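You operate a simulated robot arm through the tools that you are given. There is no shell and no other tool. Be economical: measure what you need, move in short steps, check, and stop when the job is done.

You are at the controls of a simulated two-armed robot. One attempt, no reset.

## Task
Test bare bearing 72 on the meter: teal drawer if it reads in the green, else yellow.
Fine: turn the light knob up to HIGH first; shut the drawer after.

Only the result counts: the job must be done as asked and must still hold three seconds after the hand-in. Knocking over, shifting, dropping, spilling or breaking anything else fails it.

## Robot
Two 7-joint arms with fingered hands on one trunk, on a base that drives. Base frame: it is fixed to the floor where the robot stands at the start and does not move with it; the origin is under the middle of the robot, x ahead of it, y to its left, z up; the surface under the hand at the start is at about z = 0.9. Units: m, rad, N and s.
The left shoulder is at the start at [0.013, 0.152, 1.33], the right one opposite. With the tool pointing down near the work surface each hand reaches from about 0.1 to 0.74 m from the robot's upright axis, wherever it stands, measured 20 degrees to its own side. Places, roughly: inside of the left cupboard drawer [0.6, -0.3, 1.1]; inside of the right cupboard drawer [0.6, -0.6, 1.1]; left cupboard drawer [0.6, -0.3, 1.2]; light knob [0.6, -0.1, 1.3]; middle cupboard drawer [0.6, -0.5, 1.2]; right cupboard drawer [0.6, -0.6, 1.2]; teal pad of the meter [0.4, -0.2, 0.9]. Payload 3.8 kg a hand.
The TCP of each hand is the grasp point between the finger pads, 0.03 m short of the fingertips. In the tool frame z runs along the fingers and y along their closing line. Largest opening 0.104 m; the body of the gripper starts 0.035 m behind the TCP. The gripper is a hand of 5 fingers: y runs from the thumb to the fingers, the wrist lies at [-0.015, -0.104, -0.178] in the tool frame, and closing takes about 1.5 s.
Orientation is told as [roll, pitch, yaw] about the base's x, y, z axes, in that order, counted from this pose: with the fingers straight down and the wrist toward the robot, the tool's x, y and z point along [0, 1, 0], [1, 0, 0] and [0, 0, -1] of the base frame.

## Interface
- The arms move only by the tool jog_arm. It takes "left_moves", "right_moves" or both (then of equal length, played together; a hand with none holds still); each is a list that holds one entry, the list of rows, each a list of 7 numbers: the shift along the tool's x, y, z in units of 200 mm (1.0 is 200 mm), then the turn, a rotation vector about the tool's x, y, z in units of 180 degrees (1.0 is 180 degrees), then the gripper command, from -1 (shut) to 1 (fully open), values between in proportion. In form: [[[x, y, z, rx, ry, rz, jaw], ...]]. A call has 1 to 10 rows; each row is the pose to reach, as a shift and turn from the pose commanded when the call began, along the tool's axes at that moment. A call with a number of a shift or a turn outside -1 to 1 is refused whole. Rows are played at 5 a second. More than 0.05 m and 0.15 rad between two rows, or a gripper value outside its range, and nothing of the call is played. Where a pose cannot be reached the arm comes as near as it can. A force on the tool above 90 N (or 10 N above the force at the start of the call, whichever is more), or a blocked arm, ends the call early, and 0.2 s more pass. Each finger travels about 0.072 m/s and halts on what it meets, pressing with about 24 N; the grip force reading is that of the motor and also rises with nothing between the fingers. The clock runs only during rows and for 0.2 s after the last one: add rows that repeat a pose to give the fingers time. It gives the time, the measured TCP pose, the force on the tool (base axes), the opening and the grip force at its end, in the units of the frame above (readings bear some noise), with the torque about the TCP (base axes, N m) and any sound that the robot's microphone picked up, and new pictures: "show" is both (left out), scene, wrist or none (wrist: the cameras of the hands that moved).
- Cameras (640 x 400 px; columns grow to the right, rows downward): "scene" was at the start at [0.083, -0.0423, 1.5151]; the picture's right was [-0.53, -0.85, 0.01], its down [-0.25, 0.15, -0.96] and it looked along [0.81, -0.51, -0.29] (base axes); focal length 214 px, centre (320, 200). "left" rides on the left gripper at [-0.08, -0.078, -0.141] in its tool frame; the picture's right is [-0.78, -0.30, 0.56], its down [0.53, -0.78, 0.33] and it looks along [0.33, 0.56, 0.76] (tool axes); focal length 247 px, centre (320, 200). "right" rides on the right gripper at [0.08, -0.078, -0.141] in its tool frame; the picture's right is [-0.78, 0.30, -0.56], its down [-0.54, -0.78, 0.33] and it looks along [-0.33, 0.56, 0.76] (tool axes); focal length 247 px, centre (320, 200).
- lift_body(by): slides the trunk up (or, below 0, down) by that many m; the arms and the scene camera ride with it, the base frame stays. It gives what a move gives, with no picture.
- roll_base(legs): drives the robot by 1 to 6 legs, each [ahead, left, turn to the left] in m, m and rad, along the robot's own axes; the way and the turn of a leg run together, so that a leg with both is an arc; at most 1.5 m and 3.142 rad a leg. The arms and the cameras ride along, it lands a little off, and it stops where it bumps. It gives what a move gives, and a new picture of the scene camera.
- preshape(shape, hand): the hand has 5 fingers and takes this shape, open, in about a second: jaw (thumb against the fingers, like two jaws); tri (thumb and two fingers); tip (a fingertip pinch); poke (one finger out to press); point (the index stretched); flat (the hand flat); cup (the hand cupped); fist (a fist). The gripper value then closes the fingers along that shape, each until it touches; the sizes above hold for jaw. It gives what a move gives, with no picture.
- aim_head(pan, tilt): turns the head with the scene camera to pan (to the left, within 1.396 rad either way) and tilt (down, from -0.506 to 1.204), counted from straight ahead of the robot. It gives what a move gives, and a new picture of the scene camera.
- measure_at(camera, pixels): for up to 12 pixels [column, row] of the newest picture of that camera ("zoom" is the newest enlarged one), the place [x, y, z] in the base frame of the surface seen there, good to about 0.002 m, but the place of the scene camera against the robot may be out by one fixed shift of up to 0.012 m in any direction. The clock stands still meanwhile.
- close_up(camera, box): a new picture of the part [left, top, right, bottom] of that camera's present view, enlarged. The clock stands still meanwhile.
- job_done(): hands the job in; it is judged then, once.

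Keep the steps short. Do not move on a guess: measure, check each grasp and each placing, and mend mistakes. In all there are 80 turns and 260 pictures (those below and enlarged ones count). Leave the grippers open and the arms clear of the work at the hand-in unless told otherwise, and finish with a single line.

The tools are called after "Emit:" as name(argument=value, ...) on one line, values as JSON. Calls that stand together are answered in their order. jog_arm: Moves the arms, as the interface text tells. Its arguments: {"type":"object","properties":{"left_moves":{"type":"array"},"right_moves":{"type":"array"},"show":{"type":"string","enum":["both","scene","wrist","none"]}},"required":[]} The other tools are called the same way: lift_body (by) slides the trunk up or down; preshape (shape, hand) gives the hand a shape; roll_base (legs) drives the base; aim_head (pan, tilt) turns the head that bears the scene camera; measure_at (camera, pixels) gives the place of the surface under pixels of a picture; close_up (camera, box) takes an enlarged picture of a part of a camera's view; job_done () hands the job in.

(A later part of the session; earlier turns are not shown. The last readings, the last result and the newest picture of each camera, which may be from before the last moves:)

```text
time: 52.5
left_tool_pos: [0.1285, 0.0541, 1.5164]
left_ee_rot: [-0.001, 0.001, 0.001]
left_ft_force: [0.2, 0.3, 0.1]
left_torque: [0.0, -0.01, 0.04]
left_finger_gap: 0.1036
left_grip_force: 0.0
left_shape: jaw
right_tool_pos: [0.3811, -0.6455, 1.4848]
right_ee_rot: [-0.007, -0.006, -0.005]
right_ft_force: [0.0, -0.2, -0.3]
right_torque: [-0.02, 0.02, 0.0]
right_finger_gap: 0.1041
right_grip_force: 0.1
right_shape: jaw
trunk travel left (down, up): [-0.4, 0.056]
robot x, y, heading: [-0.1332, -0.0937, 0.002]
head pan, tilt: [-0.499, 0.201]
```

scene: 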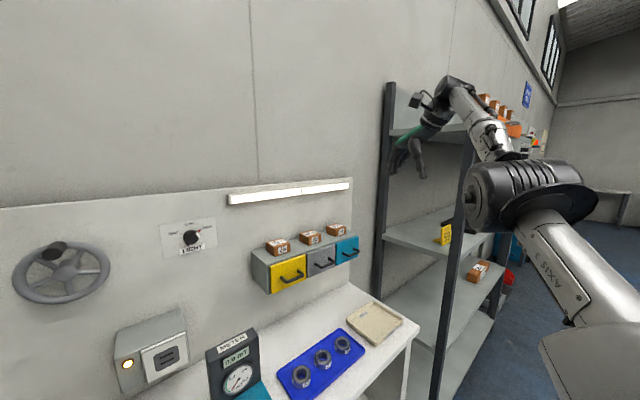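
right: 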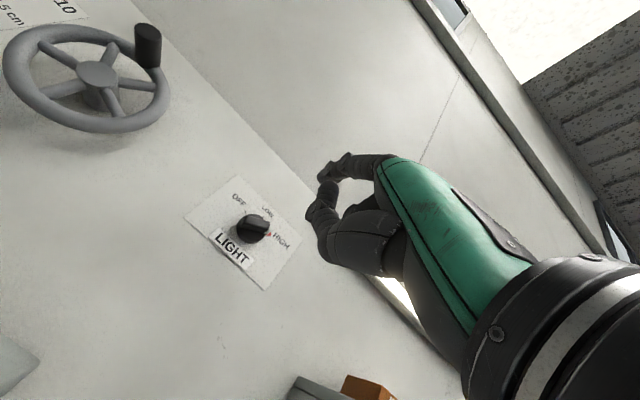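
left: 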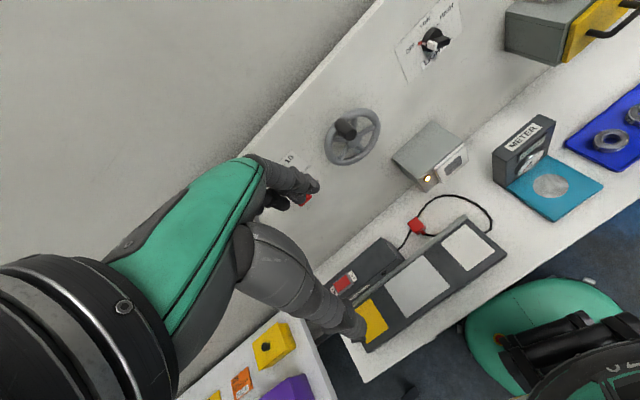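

The hand is in a limited posture (elbow high). I'll test moving it down and left toward the bearing area, in open air.

Emit:
jog_arm(right_moves=[[[0.05, -0.05, 0.2, 0, 0, 0, 1], [0.1, -0.1, 0.4, 0, 0, 0, 1], [0.15, -0.15, 0.6, 0, 0, 0, 1], [0.25, -0.2, 0.8, 0, 0, 0, 1], [0.35, -0.2, 1.0, 0, 0, 0, 1], [0.5, -0.2, 1.0, 0, 0, 0, 1], [0.65, -0.2, 1.0, 0, 0, 0, 1], [0.65, -0.2, 1.0, 0, 0, 0, 1]]])

```text
time: 54.3
left_tool_pos: [0.1278, 0.0504, 1.5166]
left_ee_rot: [0.002, -0.001, -0.001]
left_ft_force: [0.2, 0.3, -0.5]
left_torque: [0.0, 0.01, 0.01]
left_finger_gap: 0.1039
left_grip_force: 0.0
left_shape: jaw
right_tool_pos: [0.4555, -0.6553, 1.3563]
right_ee_rot: [-0.002, -0.007, -0.006]
right_ft_force: [-0.1, 0.7, -0.8]
right_torque: [-0.03, -0.01, -0.02]
right_finger_gap: 0.104
right_grip_force: 0.0
right_shape: jaw
right hand out of reach, approached as far as the arm can: row 1, 2, 3, 4, 5, 6, 7, 8
trunk travel left (down, up): [-0.4, 0.056]
robot x, y, heading: [-0.1338, -0.0945, 0.002]
head pan, tilt: [-0.499, 0.201]
```

scene: 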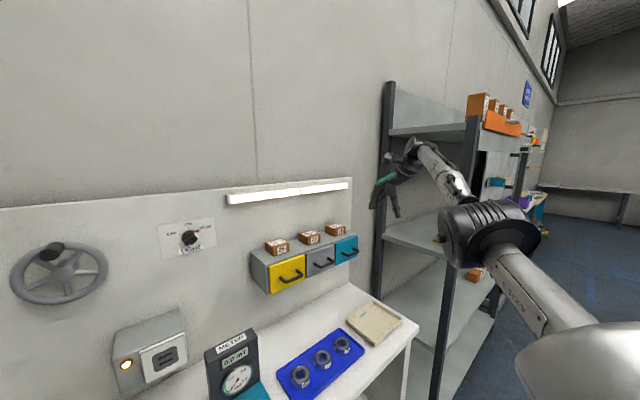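
right: 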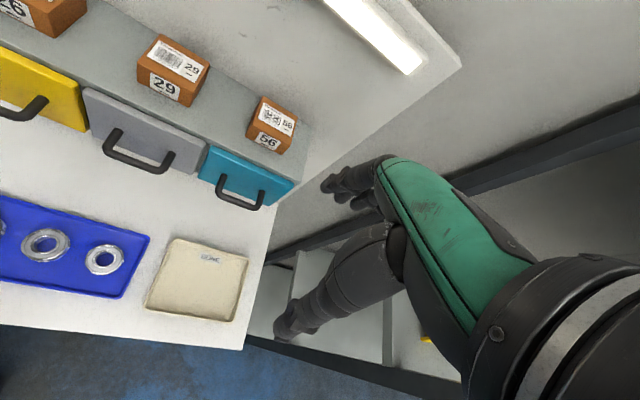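

Emit:
jog_arm(right_moves=[[[0.05, -0.05, 0, 0, 0, -0.045, 1], [0.1, -0.1, 0, 0, 0, -0.09, 1], [0.15, -0.15, 0, 0, 0, -0.135, 1], [0.2, -0.2, 0, 0, 0, -0.18, 1], [0.3, -0.25, 0, 0, 0, -0.225, 1], [0.4, -0.3, 0, 0, 0, -0.27, 1], [0.5, -0.3, 0, 0, 0, -0.315, 1], [0.6, -0.3, 0, 0, 0, -0.36, 1], [0.7, -0.3, 0, 0, 0, -0.36, 1], [0.8, -0.3, 0, 0, 0, -0.36, 1]]])

```text
time: 56.5
left_tool_pos: [0.1265, 0.0536, 1.5177]
left_ee_rot: [0.0, 0.0, 0.0]
left_ft_force: [0.8, 0.5, -0.1]
left_torque: [-0.02, -0.03, 0.01]
left_finger_gap: 0.1036
left_grip_force: 0.0
left_shape: jaw
right_tool_pos: [0.3868, -0.5248, 1.3451]
right_ee_rot: [-0.009, -0.018, 1.127]
right_ft_force: [0.6, 0.4, 0.2]
right_torque: [-0.02, 0.03, 0.0]
right_finger_gap: 0.1038
right_grip_force: 0.0
right_shape: jaw
right hand out of reach, approached as far as the arm can: row 1, 5, 6, 7, 8, 9, 10
trunk travel left (down, up): [-0.4, 0.056]
robot x, y, heading: [-0.1333, -0.0931, -0.0]
head pan, tilt: [-0.499, 0.201]
```

scene: 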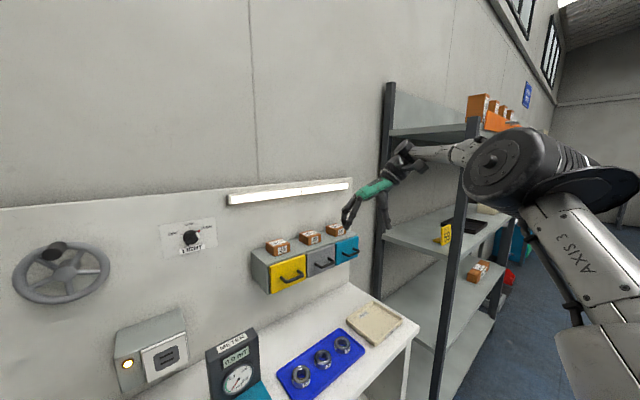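
right: 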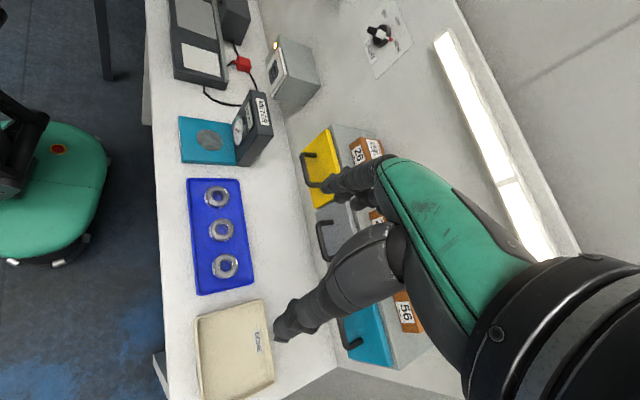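

This posture is freer (wrist to the right). I'll measure bearing 72, which is nearest the DONE tray at (226,266), along with the meter pad.

Emit:
close_up(camera="right", box=[150, 100, 290, 300])

Emit:
measure_at(camera="right", pixels=[[211, 266], [239, 266], [225, 253], [225, 279], [225, 266], [209, 140], [209, 130], [209, 150], [199, 140], [219, 140], [235, 250], [300, 340]])

```text
2.00 times, centred on (220, 200) of right
```

zoom: 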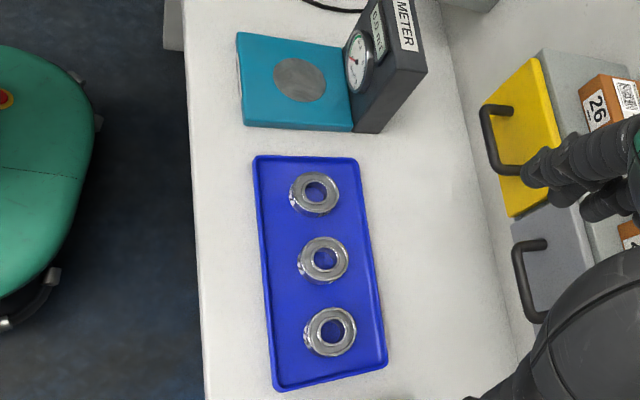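

```text
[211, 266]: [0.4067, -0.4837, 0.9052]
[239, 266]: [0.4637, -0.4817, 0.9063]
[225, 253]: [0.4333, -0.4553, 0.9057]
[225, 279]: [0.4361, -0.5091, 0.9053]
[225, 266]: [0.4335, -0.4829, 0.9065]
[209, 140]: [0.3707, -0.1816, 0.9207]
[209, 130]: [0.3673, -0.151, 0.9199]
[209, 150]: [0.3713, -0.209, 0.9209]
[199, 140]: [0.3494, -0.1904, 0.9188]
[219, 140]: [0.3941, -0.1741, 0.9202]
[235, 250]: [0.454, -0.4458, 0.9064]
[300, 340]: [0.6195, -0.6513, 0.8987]
```

Emit:
measure_at(camera="zoom", pixels=[[309, 331], [354, 331], [332, 310], [332, 353], [316, 318], [348, 345], [318, 330], [346, 328], [275, 80], [326, 80], [300, 58], [300, 102]])

```text
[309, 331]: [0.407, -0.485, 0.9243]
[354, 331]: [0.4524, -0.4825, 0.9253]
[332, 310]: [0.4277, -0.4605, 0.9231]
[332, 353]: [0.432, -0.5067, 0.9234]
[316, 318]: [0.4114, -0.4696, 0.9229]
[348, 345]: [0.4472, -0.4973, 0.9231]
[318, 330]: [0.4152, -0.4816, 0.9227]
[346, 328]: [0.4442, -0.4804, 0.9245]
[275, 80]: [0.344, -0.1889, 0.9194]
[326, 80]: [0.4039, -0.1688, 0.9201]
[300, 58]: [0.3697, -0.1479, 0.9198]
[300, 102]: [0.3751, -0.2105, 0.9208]
```

Bearing 72: centre (0.430, -0.484), top z 0.924, diameter about 0.047. Meter disc: centre (0.374, -0.180), z 0.920. I'll move above the bearing and down part-way.

Emit:
jog_arm(right_moves=[[[-0.02, 0.056, 0.12, 0, 0, 0, 0.5], [-0.04, 0.112, 0.24, 0, 0, 0, 0.35], [-0.06, 0.168, 0.36, 0, 0, 0, 0.35], [-0.08, 0.22, 0.5, 0, 0, 0, 0.35], [-0.1, 0.28, 0.62, 0, 0, 0, 0.35], [-0.105, 0.28, 0.75, 0, 0, 0, 0.35], [-0.105, 0.28, 0.88, 0, 0, 0, 0.35], [-0.105, 0.28, 1.0, 0, 0, 0, 0.35]]])

```text
time: 58.3
left_tool_pos: [0.1292, 0.0512, 1.5154]
left_ee_rot: [0.0, -0.001, -0.002]
left_ft_force: [-0.7, 0.3, -0.4]
left_torque: [0.0, 0.03, -0.02]
left_finger_gap: 0.1036
left_grip_force: 0.0
left_shape: jaw
right_tool_pos: [0.4351, -0.4876, 1.1406]
right_ee_rot: [-0.006, 0.003, 1.126]
right_ft_force: [0.4, 0.0, 0.4]
right_torque: [0.0, -0.01, -0.04]
right_finger_gap: 0.0701
right_grip_force: 0.0
right_shape: jaw
right hand out of reach, approached as far as the arm can: row 1, 2, 3, 4, 5
trunk travel left (down, up): [-0.4, 0.056]
robot x, y, heading: [-0.1274, -0.0945, 0.001]
head pan, tilt: [-0.499, 0.201]
```

scene: 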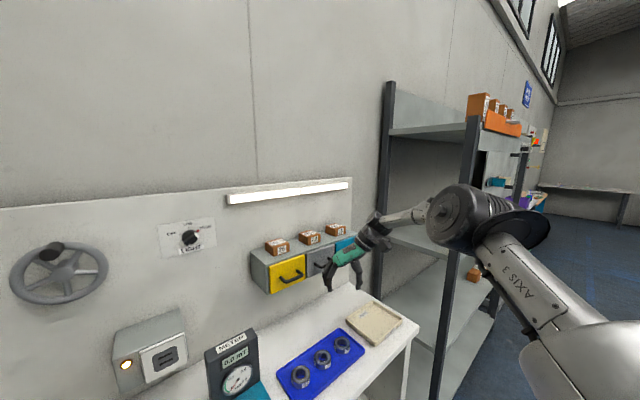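
right: 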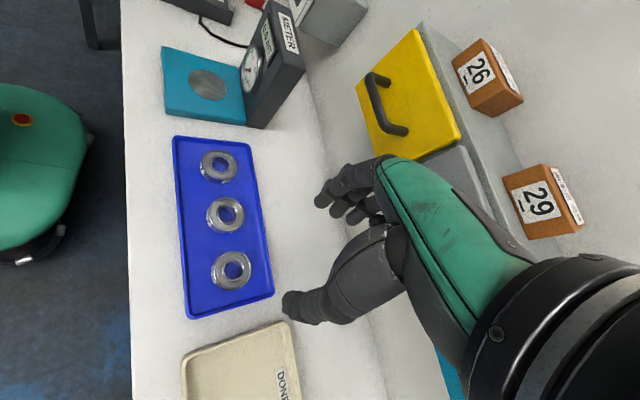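

I'm above the tray with an opening of 0.07 m. I'll re-measure bearing 72 at (231,270) from here.

Emit:
close_up(camera="right", box=[170, 180, 330, 320])

Emit:
measure_at(camera="zoom", pixels=[[246, 263], [308, 263], [277, 232], [277, 296], [256, 240], [299, 285], [257, 263], [298, 263]])

```text
2.86 times, centred on (250, 250) of right
```

zoom: 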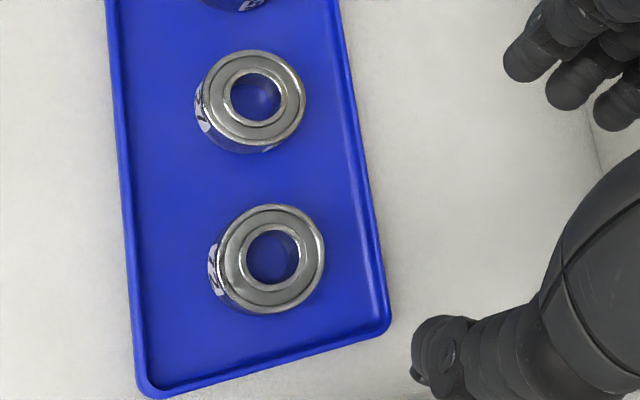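

```text
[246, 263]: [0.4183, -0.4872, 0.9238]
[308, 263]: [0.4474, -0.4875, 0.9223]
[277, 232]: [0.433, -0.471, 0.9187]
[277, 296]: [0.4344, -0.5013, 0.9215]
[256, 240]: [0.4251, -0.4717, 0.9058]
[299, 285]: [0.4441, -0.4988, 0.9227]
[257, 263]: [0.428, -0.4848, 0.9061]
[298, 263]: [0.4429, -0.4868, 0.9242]
```

Centre confirmed at (0.4305, -0.4835). Descending to z 0.943.

Emit:
jog_arm(right_moves=[[[0.03, 0.008, 0.2, 0, 0, 0, 0.35], [0.03, 0.008, 0.4, 0, 0, 0, 0.35], [0.03, 0.008, 0.6, 0, 0, 0, 0.35], [0.03, 0.008, 0.8, 0, 0, 0, 0.35], [0.03, 0.008, 0.9, 0, 0, 0, 0.35], [0.03, 0.008, 0.985, 0, 0, 0, 0.35], [0.03, 0.008, 0.985, 0, 0, 0, 0.35]]])

Emit:
close_up(camera="right", box=[220, 150, 400, 330])

```text
time: 59.9
left_tool_pos: [0.1289, 0.0513, 1.5159]
left_ee_rot: [0.001, -0.001, 0.0]
left_ft_force: [0.1, 0.4, 0.3]
left_torque: [-0.01, -0.01, 0.02]
left_finger_gap: 0.1035
left_grip_force: 0.1
left_shape: jaw
right_tool_pos: [0.3783, -0.4633, 0.9997]
right_ee_rot: [-0.008, 0.002, 1.124]
right_ft_force: [0.8, -0.2, 0.2]
right_torque: [-0.01, 0.0, -0.01]
right_finger_gap: 0.0706
right_grip_force: 0.1
right_shape: jaw
right hand out of reach, approached as far as the arm can: row 2, 3, 4, 5, 6, 7
trunk travel left (down, up): [-0.4, 0.056]
robot x, y, heading: [-0.129, -0.0928, 0.008]
head pan, tilt: [-0.499, 0.201]
```

scene: 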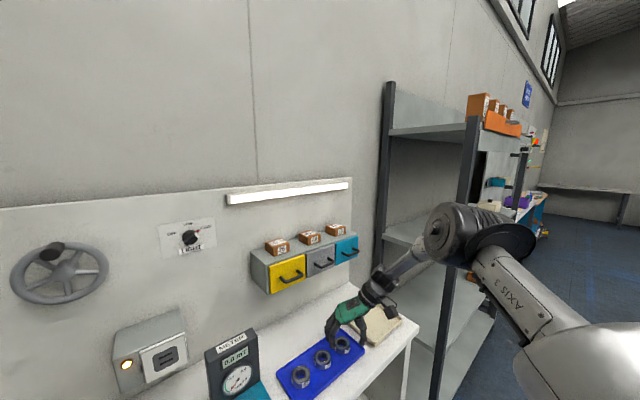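
right: 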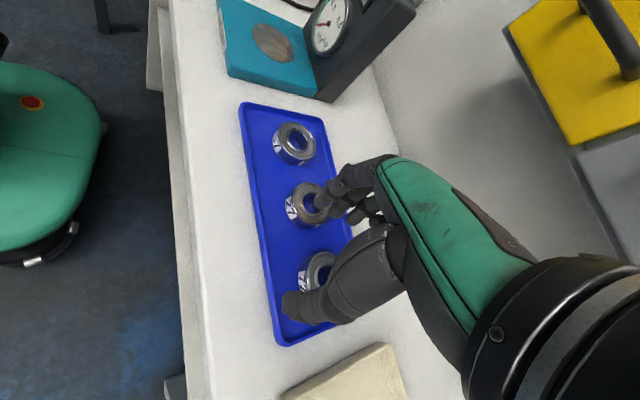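

```text
2.22 times, centred on (310, 240) of right
```

zoom: 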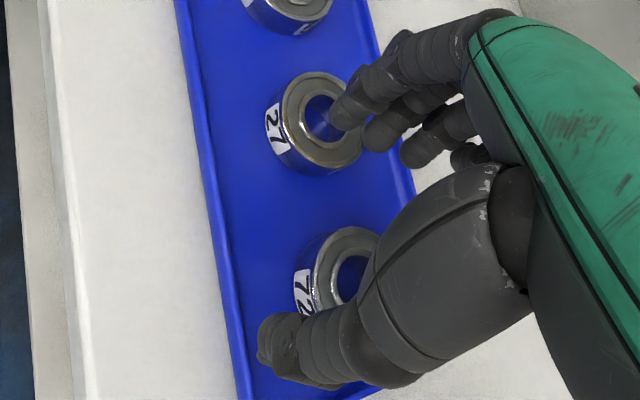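

The low reach was clipped and nothing was touched. I'll go back up to the reachable pose and lower the trunk instead. First I'll check elbow clearance to the shelf.

Emit:
measure_at(camera="scene", pixels=[[440, 340], [433, 390], [470, 150], [445, 230], [480, 220], [395, 270], [510, 270], [460, 290]])

Emit:
jog_arm(right_moves=[[[0, 0, -0.2, 0, 0, 0, 0.35], [-0.06, 0.005, -0.4, 0, 0, 0, 0.35], [-0.14, 0.01, -0.55, 0, 0, 0, 0.35], [-0.21, 0.015, -0.7, 0, 0, 0, 0.35], [-0.281, 0.02, -0.7, 0, 0, 0, 0.35], [-0.281, 0.02, -0.7, 0, 0, 0, 0.35]]], show="none")

```text
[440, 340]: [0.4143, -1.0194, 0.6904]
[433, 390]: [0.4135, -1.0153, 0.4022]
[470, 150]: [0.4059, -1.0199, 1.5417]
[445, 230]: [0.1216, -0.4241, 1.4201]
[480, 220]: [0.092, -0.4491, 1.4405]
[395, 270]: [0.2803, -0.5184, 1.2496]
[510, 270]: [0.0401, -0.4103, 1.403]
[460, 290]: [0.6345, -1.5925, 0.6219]
```

```text
time: 61.3
left_tool_pos: [0.1296, 0.0511, 1.5175]
left_ee_rot: [0.001, 0.0, 0.0]
left_ft_force: [-0.2, 0.7, -0.9]
left_torque: [0.02, -0.06, 0.02]
left_finger_gap: 0.1037
left_grip_force: 0.0
left_shape: jaw
right_tool_pos: [0.4294, -0.4838, 1.14]
right_ee_rot: [-0.007, 0.001, 1.125]
right_ft_force: [-0.1, 0.4, -0.4]
right_torque: [-0.02, 0.02, -0.01]
right_finger_gap: 0.0705
right_grip_force: 0.0
right_shape: jaw
trunk travel left (down, up): [-0.4, 0.056]
robot x, y, heading: [-0.1331, -0.0969, -0.002]
head pan, tilt: [-0.499, 0.201]
```

The shelf is far off (y ≈ -1.02), and the hand is exactly above the bearing. I'll lower the trunk 0.15 m, check, then the rest.

Emit:
lift_body(by=-0.15)

Emit:
jog_arm(right_moves=[[[0, 0, 0, 0, 0, 0, 0.35]]])

Emit:
close_up(camera="right", box=[220, 150, 400, 330])

```text
time: 63.0
left_tool_pos: [0.1284, 0.0503, 1.3674]
left_ee_rot: [0.001, -0.001, -0.002]
left_ft_force: [0.5, 0.2, -0.4]
left_torque: [-0.02, -0.01, 0.0]
left_finger_gap: 0.1037
left_grip_force: 0.0
left_shape: jaw
right_tool_pos: [0.4301, -0.4833, 0.991]
right_ee_rot: [-0.008, 0.002, 1.124]
right_ft_force: [0.6, 0.9, 0.1]
right_torque: [0.03, 0.02, -0.01]
right_finger_gap: 0.0704
right_grip_force: 0.0
right_shape: jaw
trunk travel left (down, up): [-0.25, 0.206]
robot x, y, heading: [-0.1308, -0.0915, -0.0]
head pan, tilt: [-0.499, 0.201]
```

```text
time: 63.4
left_tool_pos: [0.13, 0.0519, 1.3657]
left_ee_rot: [0.001, -0.001, -0.001]
left_ft_force: [-0.8, 0.0, 0.2]
left_torque: [0.02, 0.0, -0.04]
left_finger_gap: 0.1035
left_grip_force: 0.0
left_shape: jaw
right_tool_pos: [0.4304, -0.4842, 0.9899]
right_ee_rot: [-0.005, 0.0, 1.126]
right_ft_force: [0.3, 0.9, -0.7]
right_torque: [-0.02, 0.01, 0.05]
right_finger_gap: 0.0705
right_grip_force: 0.1
right_shape: jaw
trunk travel left (down, up): [-0.25, 0.206]
robot x, y, heading: [-0.1304, -0.0943, 0.003]
head pan, tilt: [-0.499, 0.201]
```

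scene: 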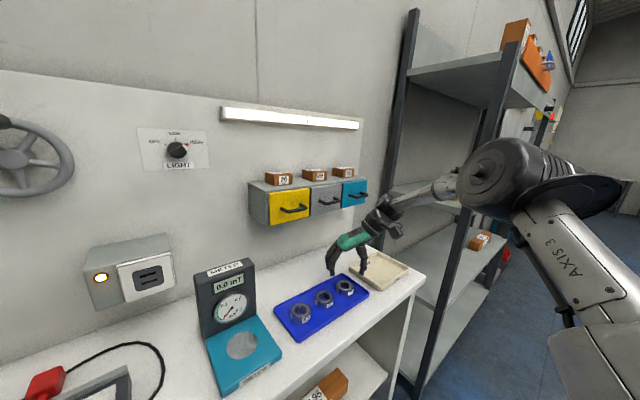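
right: 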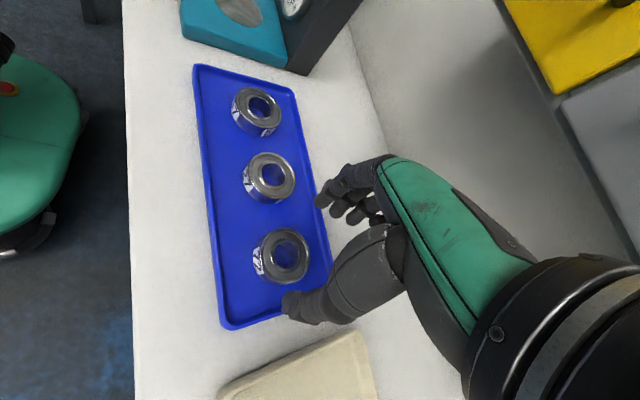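

```text
2.22 times, centred on (310, 240) of right
```

zoom: 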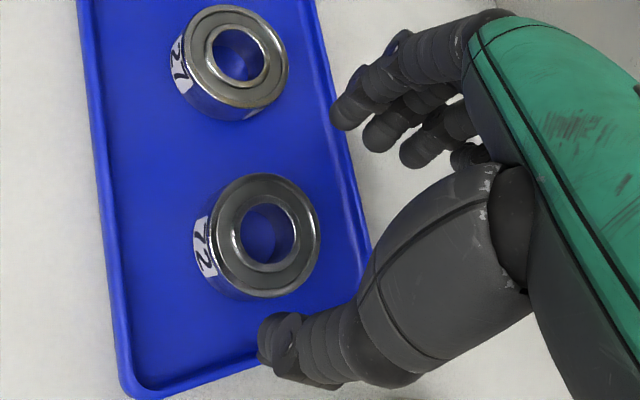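

The bearing sits just where the tool axis predicts (283,257). Lowering the last 0.047 m and then closing.

Emit:
lift_body(by=-0.047)

Emit:
jog_arm(right_moves=[[[0, 0, 0, 0, 0, 0, 0.1], [0, 0, 0, 0, 0, 0, -0.2], [0, 0, 0, 0, 0, 0, -0.5], [0, 0, 0, 0, 0, 0, -1], [0, 0, 0, 0, 0, 0, -1], [0, 0, 0, 0, 0, 0, -1], [0, 0, 0, 0, 0, 0, -1]]], show="wrist")

Emit:
close_up(camera="right", box=[220, 150, 400, 330])

```text
time: 64.3
left_tool_pos: [0.1282, 0.0517, 1.3199]
left_ee_rot: [0.001, -0.002, -0.001]
left_ft_force: [-0.4, -0.6, -0.8]
left_torque: [-0.01, -0.05, -0.03]
left_finger_gap: 0.1035
left_grip_force: 0.1
left_shape: jaw
right_tool_pos: [0.4301, -0.4839, 0.9441]
right_ee_rot: [-0.009, 0.002, 1.125]
right_ft_force: [0.6, 0.8, 0.4]
right_torque: [-0.02, 0.01, -0.01]
right_finger_gap: 0.0702
right_grip_force: 0.1
right_shape: jaw
trunk travel left (down, up): [-0.203, 0.253]
robot x, y, heading: [-0.1293, -0.0944, -0.002]
head pan, tilt: [-0.499, 0.201]
```

```text
time: 65.9
left_tool_pos: [0.1297, 0.0515, 1.3195]
left_ee_rot: [0.001, 0.0, 0.0]
left_ft_force: [-0.4, -0.7, 0.0]
left_torque: [-0.02, -0.01, -0.01]
left_finger_gap: 0.1035
left_grip_force: 0.0
left_shape: jaw
right_tool_pos: [0.4297, -0.4833, 0.9425]
right_ee_rot: [-0.009, 0.003, 1.125]
right_ft_force: [-0.9, -0.3, 0.4]
right_torque: [0.02, -0.03, -0.04]
right_finger_gap: 0.0446
right_grip_force: 24.1
right_shape: jaw
trunk travel left (down, up): [-0.203, 0.253]
robot x, y, heading: [-0.1326, -0.0935, 0.001]
head pan, tilt: [-0.499, 0.201]
```

right: 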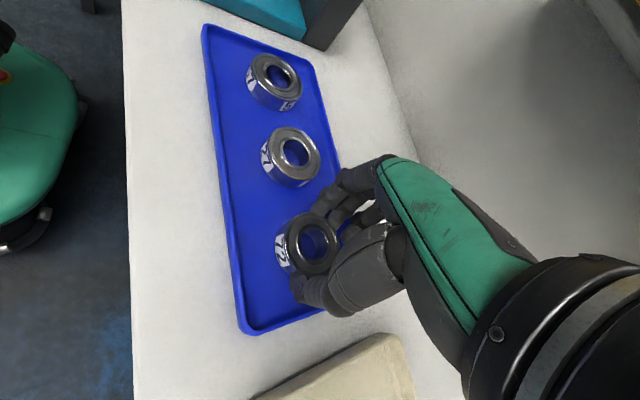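

```text
2.22 times, centred on (310, 240) of right
```

zoom: 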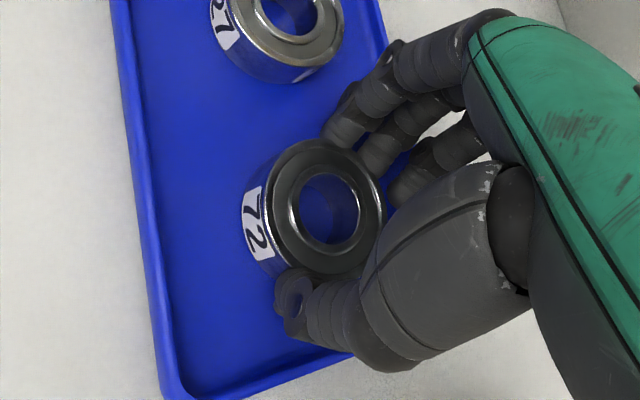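

Bearing 72 is held (gap 0.0446 m, 24 N, label "72" visible). I'll lift it with the trunk and measure the meter housing meanwhile.

Emit:
lift_body(by=0.16)

Emit:
jog_arm(right_moves=[[[0, 0, 0, 0, 0, 0, -1]]])

Emit:
measure_at(camera="scene", pixels=[[230, 310], [205, 275], [252, 265], [230, 285]])

Emit:
measure_at(camera="right", pixels=[[208, 82], [250, 70], [280, 60]])

```text
time: 67.7
left_tool_pos: [0.1308, 0.0495, 1.4801]
left_ee_rot: [-0.001, -0.002, -0.001]
left_ft_force: [0.3, 0.1, 0.4]
left_torque: [0.03, -0.03, 0.03]
left_finger_gap: 0.1037
left_grip_force: 0.0
left_shape: jaw
right_tool_pos: [0.4301, -0.4831, 1.1026]
right_ee_rot: [-0.005, 0.002, 1.126]
right_ft_force: [0.3, 0.4, -1.0]
right_torque: [0.0, 0.01, -0.01]
right_finger_gap: 0.0444
right_grip_force: 24.5
right_shape: jaw
trunk travel left (down, up): [-0.363, 0.093]
robot x, y, heading: [-0.1336, -0.0914, 0.0]
head pan, tilt: [-0.499, 0.201]
```

```text
time: 68.1
left_tool_pos: [0.1289, 0.0503, 1.4788]
left_ee_rot: [0.001, 0.001, 0.001]
left_ft_force: [-0.6, -0.1, -0.3]
left_torque: [0.04, -0.01, 0.0]
left_finger_gap: 0.1038
left_grip_force: 0.1
left_shape: jaw
right_tool_pos: [0.4295, -0.4832, 1.1035]
right_ee_rot: [-0.008, 0.002, 1.126]
right_ft_force: [0.0, 0.7, -2.2]
right_torque: [-0.01, -0.01, -0.01]
right_finger_gap: 0.0447
right_grip_force: 24.4
right_shape: jaw
trunk travel left (down, up): [-0.363, 0.093]
robot x, y, heading: [-0.1288, -0.0924, 0.003]
head pan, tilt: [-0.499, 0.201]
```

scene: 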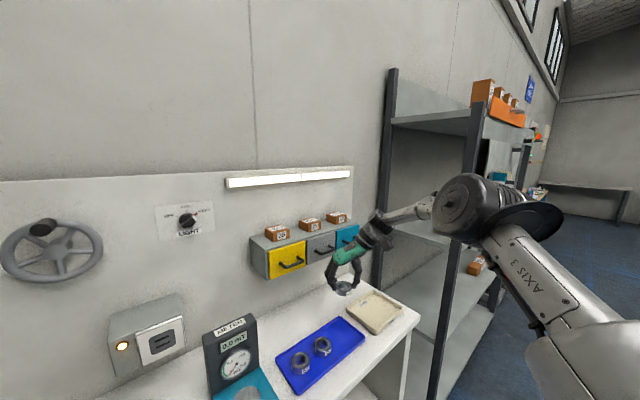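
right: 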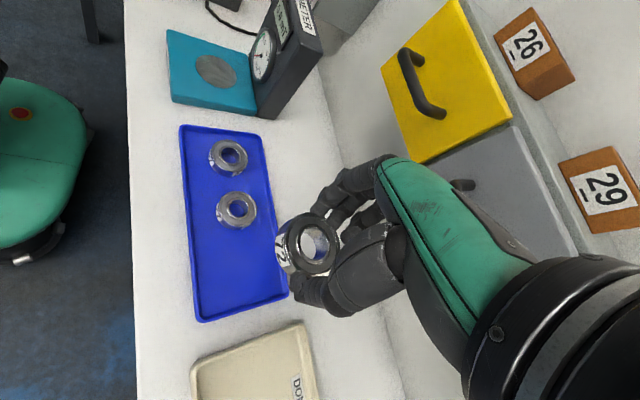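

```text
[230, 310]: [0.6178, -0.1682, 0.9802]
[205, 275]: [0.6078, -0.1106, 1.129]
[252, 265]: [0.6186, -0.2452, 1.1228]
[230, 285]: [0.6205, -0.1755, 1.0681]
```

```text
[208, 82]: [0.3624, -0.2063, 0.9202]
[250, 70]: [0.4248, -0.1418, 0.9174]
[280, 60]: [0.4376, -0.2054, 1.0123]
```

Emit:
measure_at(camera="right", pixels=[[215, 70], [200, 70], [231, 70], [215, 58], [215, 83], [302, 40], [318, 50], [272, 108], [262, 90]])

Emit:
roll_base(legs=[[-0.06, 0, 0], [0, 0.303, 0]])

Emit:
jog_arm(right_moves=[[[0, 0, 0, 0, 0, 0, -1]]], show="wrist")

```text
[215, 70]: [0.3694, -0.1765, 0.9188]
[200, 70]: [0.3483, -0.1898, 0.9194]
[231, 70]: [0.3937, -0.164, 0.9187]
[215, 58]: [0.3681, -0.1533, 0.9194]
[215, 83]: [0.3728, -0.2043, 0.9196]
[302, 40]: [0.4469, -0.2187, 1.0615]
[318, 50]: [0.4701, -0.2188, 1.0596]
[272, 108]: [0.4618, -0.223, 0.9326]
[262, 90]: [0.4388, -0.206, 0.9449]
```

```text
time: 70.8
left_tool_pos: [0.0684, 0.3506, 1.4797]
left_ee_rot: [0.003, 0.001, -0.005]
left_ft_force: [0.3, 0.5, -0.3]
left_torque: [0.01, 0.02, 0.01]
left_finger_gap: 0.1038
left_grip_force: 0.2
left_shape: jaw
right_tool_pos: [0.3692, -0.1851, 1.103]
right_ee_rot: [-0.006, 0.0, 1.122]
right_ft_force: [0.3, -1.0, -1.5]
right_torque: [0.03, -0.04, -0.01]
right_finger_gap: 0.0445
right_grip_force: 24.3
right_shape: jaw
trunk travel left (down, up): [-0.363, 0.093]
robot x, y, heading: [-0.191, 0.2069, -0.006]
head pan, tilt: [-0.499, 0.201]
```

scene: 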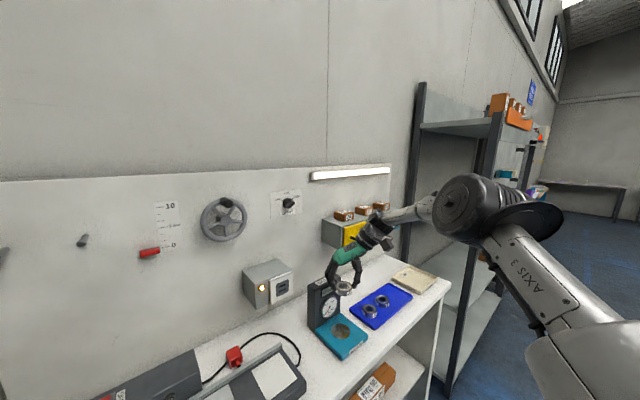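

```text
time: 71.2
left_tool_pos: [0.0704, 0.3534, 1.4799]
left_ee_rot: [0.0, 0.0, -0.005]
left_ft_force: [0.2, 0.6, 0.0]
left_torque: [0.01, -0.03, 0.0]
left_finger_gap: 0.1037
left_grip_force: 0.0
left_shape: jaw
right_tool_pos: [0.3692, -0.1832, 1.1029]
right_ee_rot: [-0.006, 0.002, 1.12]
right_ft_force: [-1.1, -0.9, -1.2]
right_torque: [0.03, 0.0, 0.02]
right_finger_gap: 0.0445
right_grip_force: 24.4
right_shape: jaw
trunk travel left (down, up): [-0.363, 0.093]
robot x, y, heading: [-0.1904, 0.2081, -0.004]
head pan, tilt: [-0.499, 0.201]
```

right: 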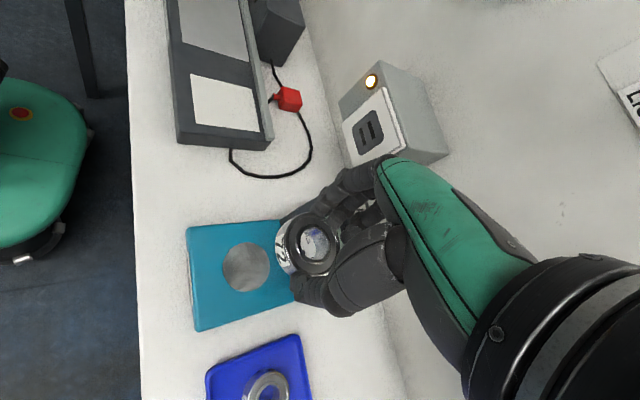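

The meter face lies only about 0.055 m behind the disc centre, so I'll turn the hand to line up parallel with it (yaw ≈1.77). I'll centre it about 7 mm toward the robot side, still high up.

Emit:
jog_arm(right_moves=[[[0, 0, 0, 0, 0, -0.045, -1], [0.01, 0.001, 0, 0, 0, -0.09, -1], [0.02, 0.002, 0, 0, 0, -0.135, -1], [0.027, 0.003, 0, 0, 0, -0.18, -1], [0.027, 0.003, 0, 0, 0, -0.205, -1], [0.027, 0.003, 0, 0, 0, -0.205, -1]]])

Emit:
aim_head(pan=-0.4, tilt=0.6)

Emit:
close_up(camera="scene", box=[250, 130, 410, 260])

```text
time: 72.6
left_tool_pos: [0.0686, 0.3533, 1.4798]
left_ee_rot: [0.002, -0.001, -0.005]
left_ft_force: [0.2, 1.1, -0.3]
left_torque: [0.01, 0.01, -0.02]
left_finger_gap: 0.1037
left_grip_force: 0.1
left_shape: jaw
right_tool_pos: [0.3093, -0.2249, 1.0946]
right_ee_rot: [-0.01, -0.003, 1.763]
right_ft_force: [0.8, 0.2, -0.4]
right_torque: [0.0, 0.02, 0.02]
right_finger_gap: 0.0446
right_grip_force: 23.9
right_shape: jaw
right hand out of reach, approached as far as the arm can: row 2, 3, 4, 5, 6
trunk travel left (down, up): [-0.363, 0.093]
robot x, y, heading: [-0.1892, 0.209, -0.002]
head pan, tilt: [-0.499, 0.201]
```

scene: 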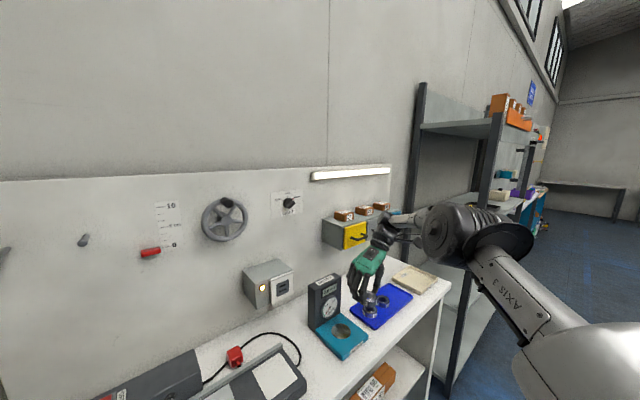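
right: 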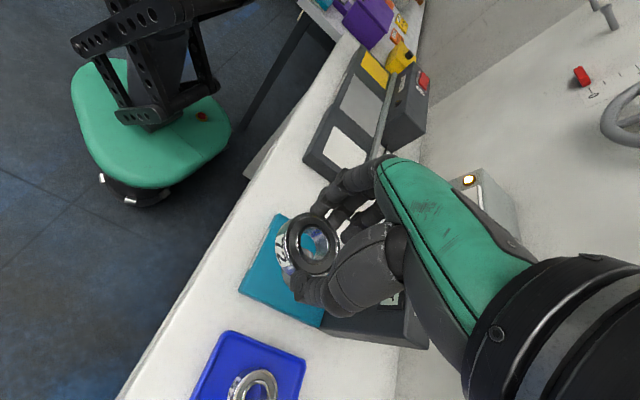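

```text
time: 73.4
left_tool_pos: [0.0708, 0.3528, 1.4795]
left_ee_rot: [-0.001, -0.001, -0.006]
left_ft_force: [0.1, -0.6, -0.1]
left_torque: [-0.01, -0.03, 0.01]
left_finger_gap: 0.1038
left_grip_force: 0.0
left_shape: jaw
right_tool_pos: [0.3091, -0.2257, 1.0946]
right_ee_rot: [-0.01, -0.001, 1.76]
right_ft_force: [-0.5, 0.1, -1.9]
right_torque: [0.01, 0.0, -0.01]
right_finger_gap: 0.0442
right_grip_force: 23.8
right_shape: jaw
trunk travel left (down, up): [-0.363, 0.093]
robot x, y, heading: [-0.1892, 0.2111, -0.002]
head pan, tilt: [-0.4, 0.6]
```

scene: 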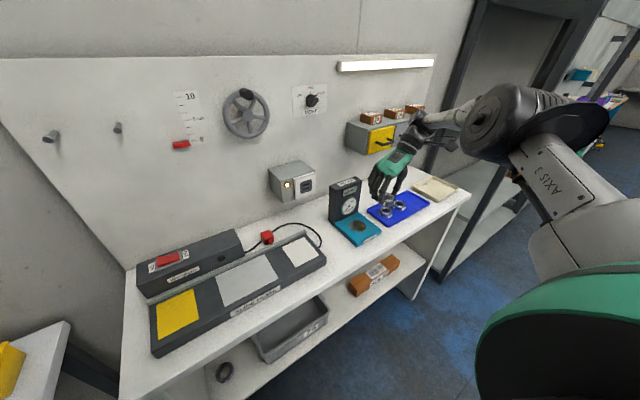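

```text
3.08 times, centred on (330, 195) of scene
```

zoom: 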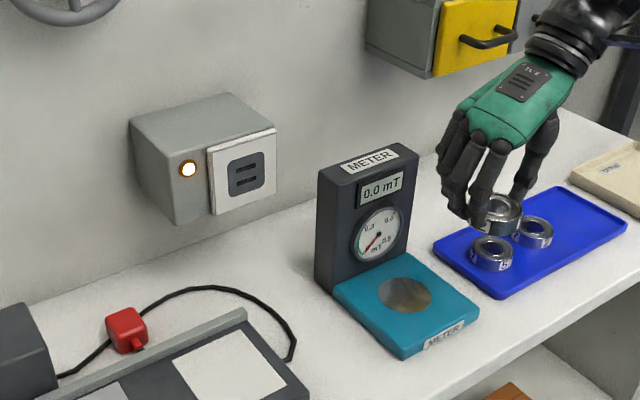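

The orientation is reached. I'll carry the hand rigidly with the base to sit over the disc, raising a little first.

Emit:
lift_body(by=0.05)

Emit:
roll_base(legs=[[0.05, 0.046, 0]])

Emit:
jog_arm(right_moves=[[[0, 0, 0, 0, 0, 0, -1]]], show="wrist")

Emit:
close_up(camera="scene", box=[280, 100, 440, 230])

```text
time: 74.3
left_tool_pos: [0.0696, 0.3539, 1.5296]
left_ee_rot: [0.0, 0.002, -0.005]
left_ft_force: [-0.4, -1.0, 0.9]
left_torque: [-0.05, 0.02, 0.0]
left_finger_gap: 0.1039
left_grip_force: 0.1
left_shape: jaw
right_tool_pos: [0.3069, -0.2267, 1.1539]
right_ee_rot: [-0.026, 0.006, 1.762]
right_ft_force: [0.3, 0.2, -2.1]
right_torque: [0.0, 0.0, 0.0]
right_finger_gap: 0.0445
right_grip_force: 23.4
right_shape: jaw
trunk travel left (down, up): [-0.413, 0.043]
robot x, y, heading: [-0.1902, 0.2127, -0.004]
head pan, tilt: [-0.4, 0.6]
```

```text
time: 75.4
left_tool_pos: [0.1108, 0.39, 1.5329]
left_ee_rot: [0.007, -0.007, -0.006]
left_ft_force: [0.2, 0.1, 0.9]
left_torque: [0.05, -0.02, 0.02]
left_finger_gap: 0.1037
left_grip_force: 0.0
left_shape: jaw
right_tool_pos: [0.3492, -0.1892, 1.1541]
right_ee_rot: [-0.034, -0.001, 1.759]
right_ft_force: [-0.5, -1.7, -2.2]
right_torque: [0.04, -0.02, -0.04]
right_finger_gap: 0.0444
right_grip_force: 24.7
right_shape: jaw
trunk travel left (down, up): [-0.413, 0.043]
robot x, y, heading: [-0.1365, 0.2555, -0.007]
head pan, tilt: [-0.4, 0.6]
```

scene: 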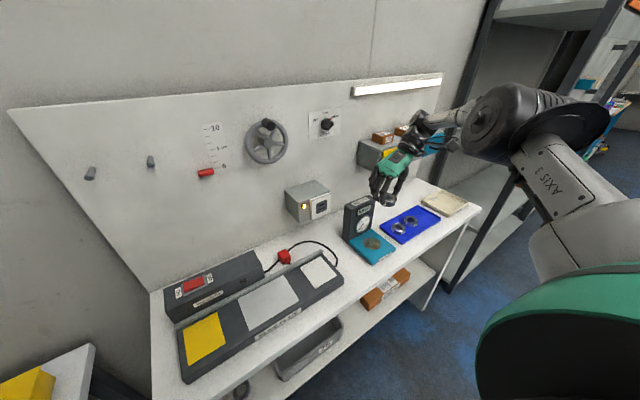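

```text
time: 75.8
left_tool_pos: [0.1208, 0.4005, 1.5289]
left_ee_rot: [0.0, 0.002, -0.004]
left_ft_force: [0.1, -0.1, -0.1]
left_torque: [0.02, 0.03, -0.02]
left_finger_gap: 0.1036
left_grip_force: 0.1
left_shape: jaw
right_tool_pos: [0.358, -0.1812, 1.1542]
right_ee_rot: [-0.026, 0.006, 1.761]
right_ft_force: [0.5, 0.4, -2.6]
right_torque: [0.0, 0.01, 0.01]
right_finger_gap: 0.0445
right_grip_force: 23.9
right_shape: jaw
trunk travel left (down, up): [-0.413, 0.043]
robot x, y, heading: [-0.139, 0.2528, -0.005]
head pan, tilt: [-0.4, 0.6]
```

right: 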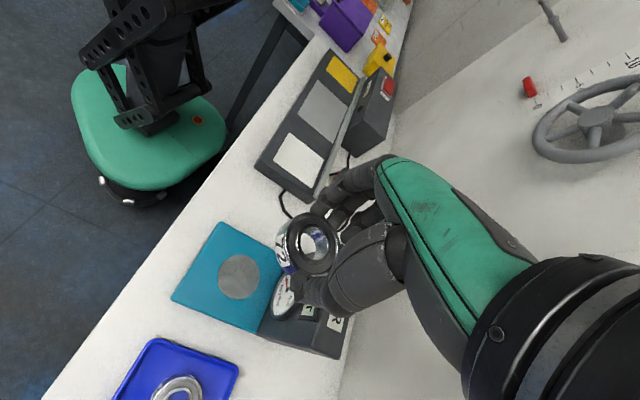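

```text
3.08 times, centred on (360, 165) of scene
```

zoom: 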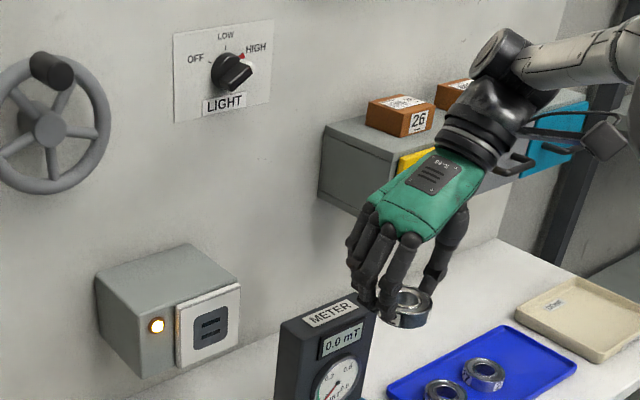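

Emit:
measure_at(camera="right", pixels=[[238, 277], [219, 277], [258, 277], [238, 257], [238, 298], [222, 263], [254, 291], [270, 320]])

Emit:
measure_at(camera="scene", pixels=[[364, 231], [357, 200], [370, 195], [348, 205], [365, 172], [382, 190], [376, 240]])

```text
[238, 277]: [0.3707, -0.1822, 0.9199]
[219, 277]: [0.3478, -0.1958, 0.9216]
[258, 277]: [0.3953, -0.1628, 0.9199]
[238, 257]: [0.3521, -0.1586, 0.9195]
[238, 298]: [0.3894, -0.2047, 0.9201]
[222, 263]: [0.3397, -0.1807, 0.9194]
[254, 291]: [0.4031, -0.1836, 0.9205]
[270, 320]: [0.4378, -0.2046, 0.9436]
```

```text
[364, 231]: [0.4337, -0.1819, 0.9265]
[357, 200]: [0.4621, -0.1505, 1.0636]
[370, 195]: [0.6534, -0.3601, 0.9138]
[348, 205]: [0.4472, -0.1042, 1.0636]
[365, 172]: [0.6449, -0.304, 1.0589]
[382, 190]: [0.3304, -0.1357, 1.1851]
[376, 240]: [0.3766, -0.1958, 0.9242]
```

Disc centre (0.371, -0.181); meter face about 0.067 m behind the TCP line. I'll nudge the base 8 mm forward and lower the trunk 0.17 m.

Emit:
roll_base(legs=[[0.008, 0, 0]])

Emit:
lift_body(by=-0.12)

Emit:
jog_arm(right_moves=[[[0, 0, 0, 0, 0, 0, -1]]])

Emit:
close_up(camera="scene", box=[300, 120, 440, 230])

```text
time: 76.5
left_tool_pos: [0.1254, 0.3986, 1.5308]
left_ee_rot: [0.002, -0.002, -0.009]
left_ft_force: [-0.7, -0.5, 0.7]
left_torque: [0.0, 0.0, 0.02]
left_finger_gap: 0.1038
left_grip_force: 0.2
left_shape: jaw
right_tool_pos: [0.3609, -0.1841, 1.1548]
right_ee_rot: [-0.027, 0.006, 1.76]
right_ft_force: [0.1, 0.5, -0.9]
right_torque: [-0.02, -0.01, 0.0]
right_finger_gap: 0.0445
right_grip_force: 24.0
right_shape: jaw
trunk travel left (down, up): [-0.413, 0.043]
robot x, y, heading: [-0.136, 0.2534, -0.006]
head pan, tilt: [-0.4, 0.6]
```

scene: 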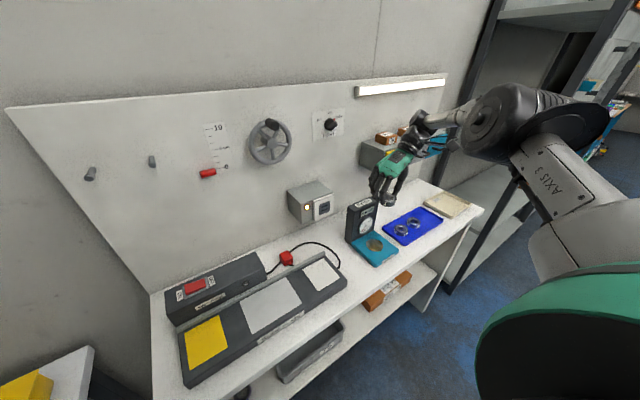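

```text
time: 78.0
left_tool_pos: [0.1266, 0.398, 1.4096]
left_ee_rot: [0.002, 0.0, -0.006]
left_ft_force: [0.7, -0.3, 0.7]
left_torque: [0.0, -0.02, 0.01]
left_finger_gap: 0.1039
left_grip_force: 0.0
left_shape: jaw
right_tool_pos: [0.3644, -0.1826, 1.0331]
right_ee_rot: [-0.026, 0.005, 1.758]
right_ft_force: [0.3, -0.9, -2.1]
right_torque: [-0.01, 0.0, -0.03]
right_finger_gap: 0.0445
right_grip_force: 24.2
right_shape: jaw
trunk travel left (down, up): [-0.293, 0.163]
robot x, y, heading: [-0.1331, 0.2543, -0.003]
head pan, tilt: [-0.4, 0.6]
```

```text
time: 78.4
left_tool_pos: [0.1277, 0.3979, 1.408]
left_ee_rot: [0.002, 0.001, -0.007]
left_ft_force: [1.0, -0.3, -0.5]
left_torque: [0.03, 0.02, -0.02]
left_finger_gap: 0.1037
left_grip_force: 0.1
left_shape: jaw
right_tool_pos: [0.3634, -0.1827, 1.0331]
right_ee_rot: [-0.027, 0.006, 1.76]
right_ft_force: [-0.5, -0.4, -0.8]
right_torque: [0.0, -0.03, -0.03]
right_finger_gap: 0.0443
right_grip_force: 23.9
right_shape: jaw
trunk travel left (down, up): [-0.293, 0.163]
robot x, y, heading: [-0.1344, 0.2527, -0.003]
head pan, tilt: [-0.4, 0.6]
```

scene: 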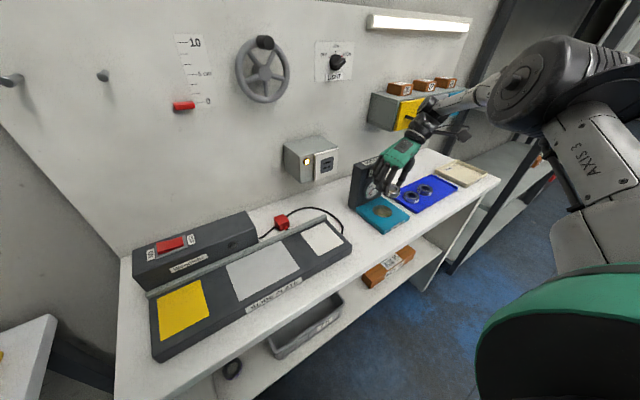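
right: 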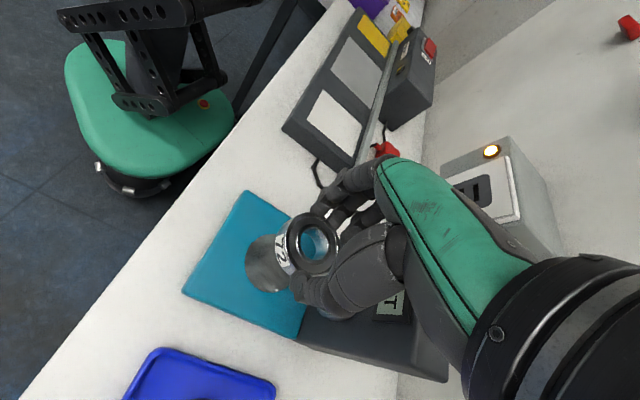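

```text
3.64 times, centred on (370, 175) of scene
```

zoom: 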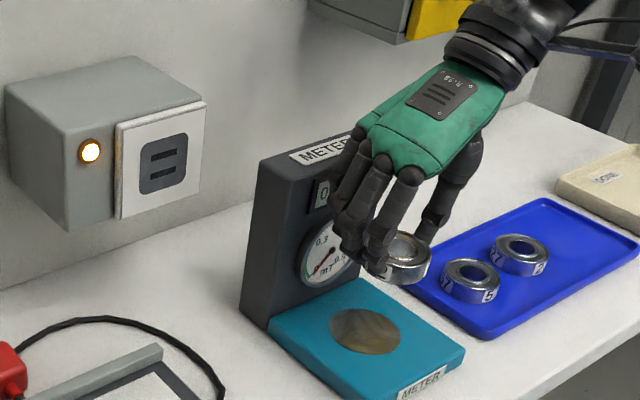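

Emit:
measure_at(camera="zoom", pixels=[[345, 165], [338, 195], [343, 230], [352, 250], [360, 135], [365, 120], [320, 240], [318, 190], [345, 150], [395, 90]])

Emit:
close_up(camera="right", box=[280, 240, 460, 390])

Emit:
measure_at(camera="right", pixels=[[390, 312], [405, 330], [360, 325], [425, 330], [345, 310], [380, 285], [395, 270]])

```text
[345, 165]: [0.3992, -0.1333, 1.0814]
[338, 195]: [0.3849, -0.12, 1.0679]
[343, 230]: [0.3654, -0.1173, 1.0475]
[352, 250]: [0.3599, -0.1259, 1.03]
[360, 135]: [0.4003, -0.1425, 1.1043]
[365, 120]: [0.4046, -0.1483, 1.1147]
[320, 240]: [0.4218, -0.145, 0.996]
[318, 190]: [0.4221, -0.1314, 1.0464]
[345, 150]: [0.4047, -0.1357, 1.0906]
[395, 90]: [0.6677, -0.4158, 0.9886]
```

```text
2.67 times, centred on (370, 315) of right
```

zoom: 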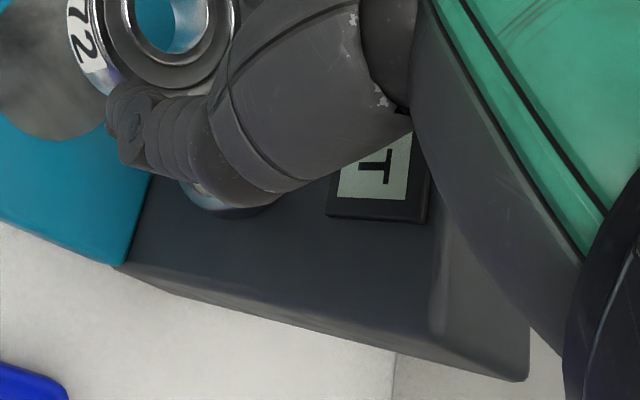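

```text
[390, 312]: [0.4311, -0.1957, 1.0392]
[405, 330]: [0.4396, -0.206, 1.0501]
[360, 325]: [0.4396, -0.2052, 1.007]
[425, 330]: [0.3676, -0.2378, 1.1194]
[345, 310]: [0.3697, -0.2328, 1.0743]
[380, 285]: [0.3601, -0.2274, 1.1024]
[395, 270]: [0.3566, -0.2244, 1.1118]
```

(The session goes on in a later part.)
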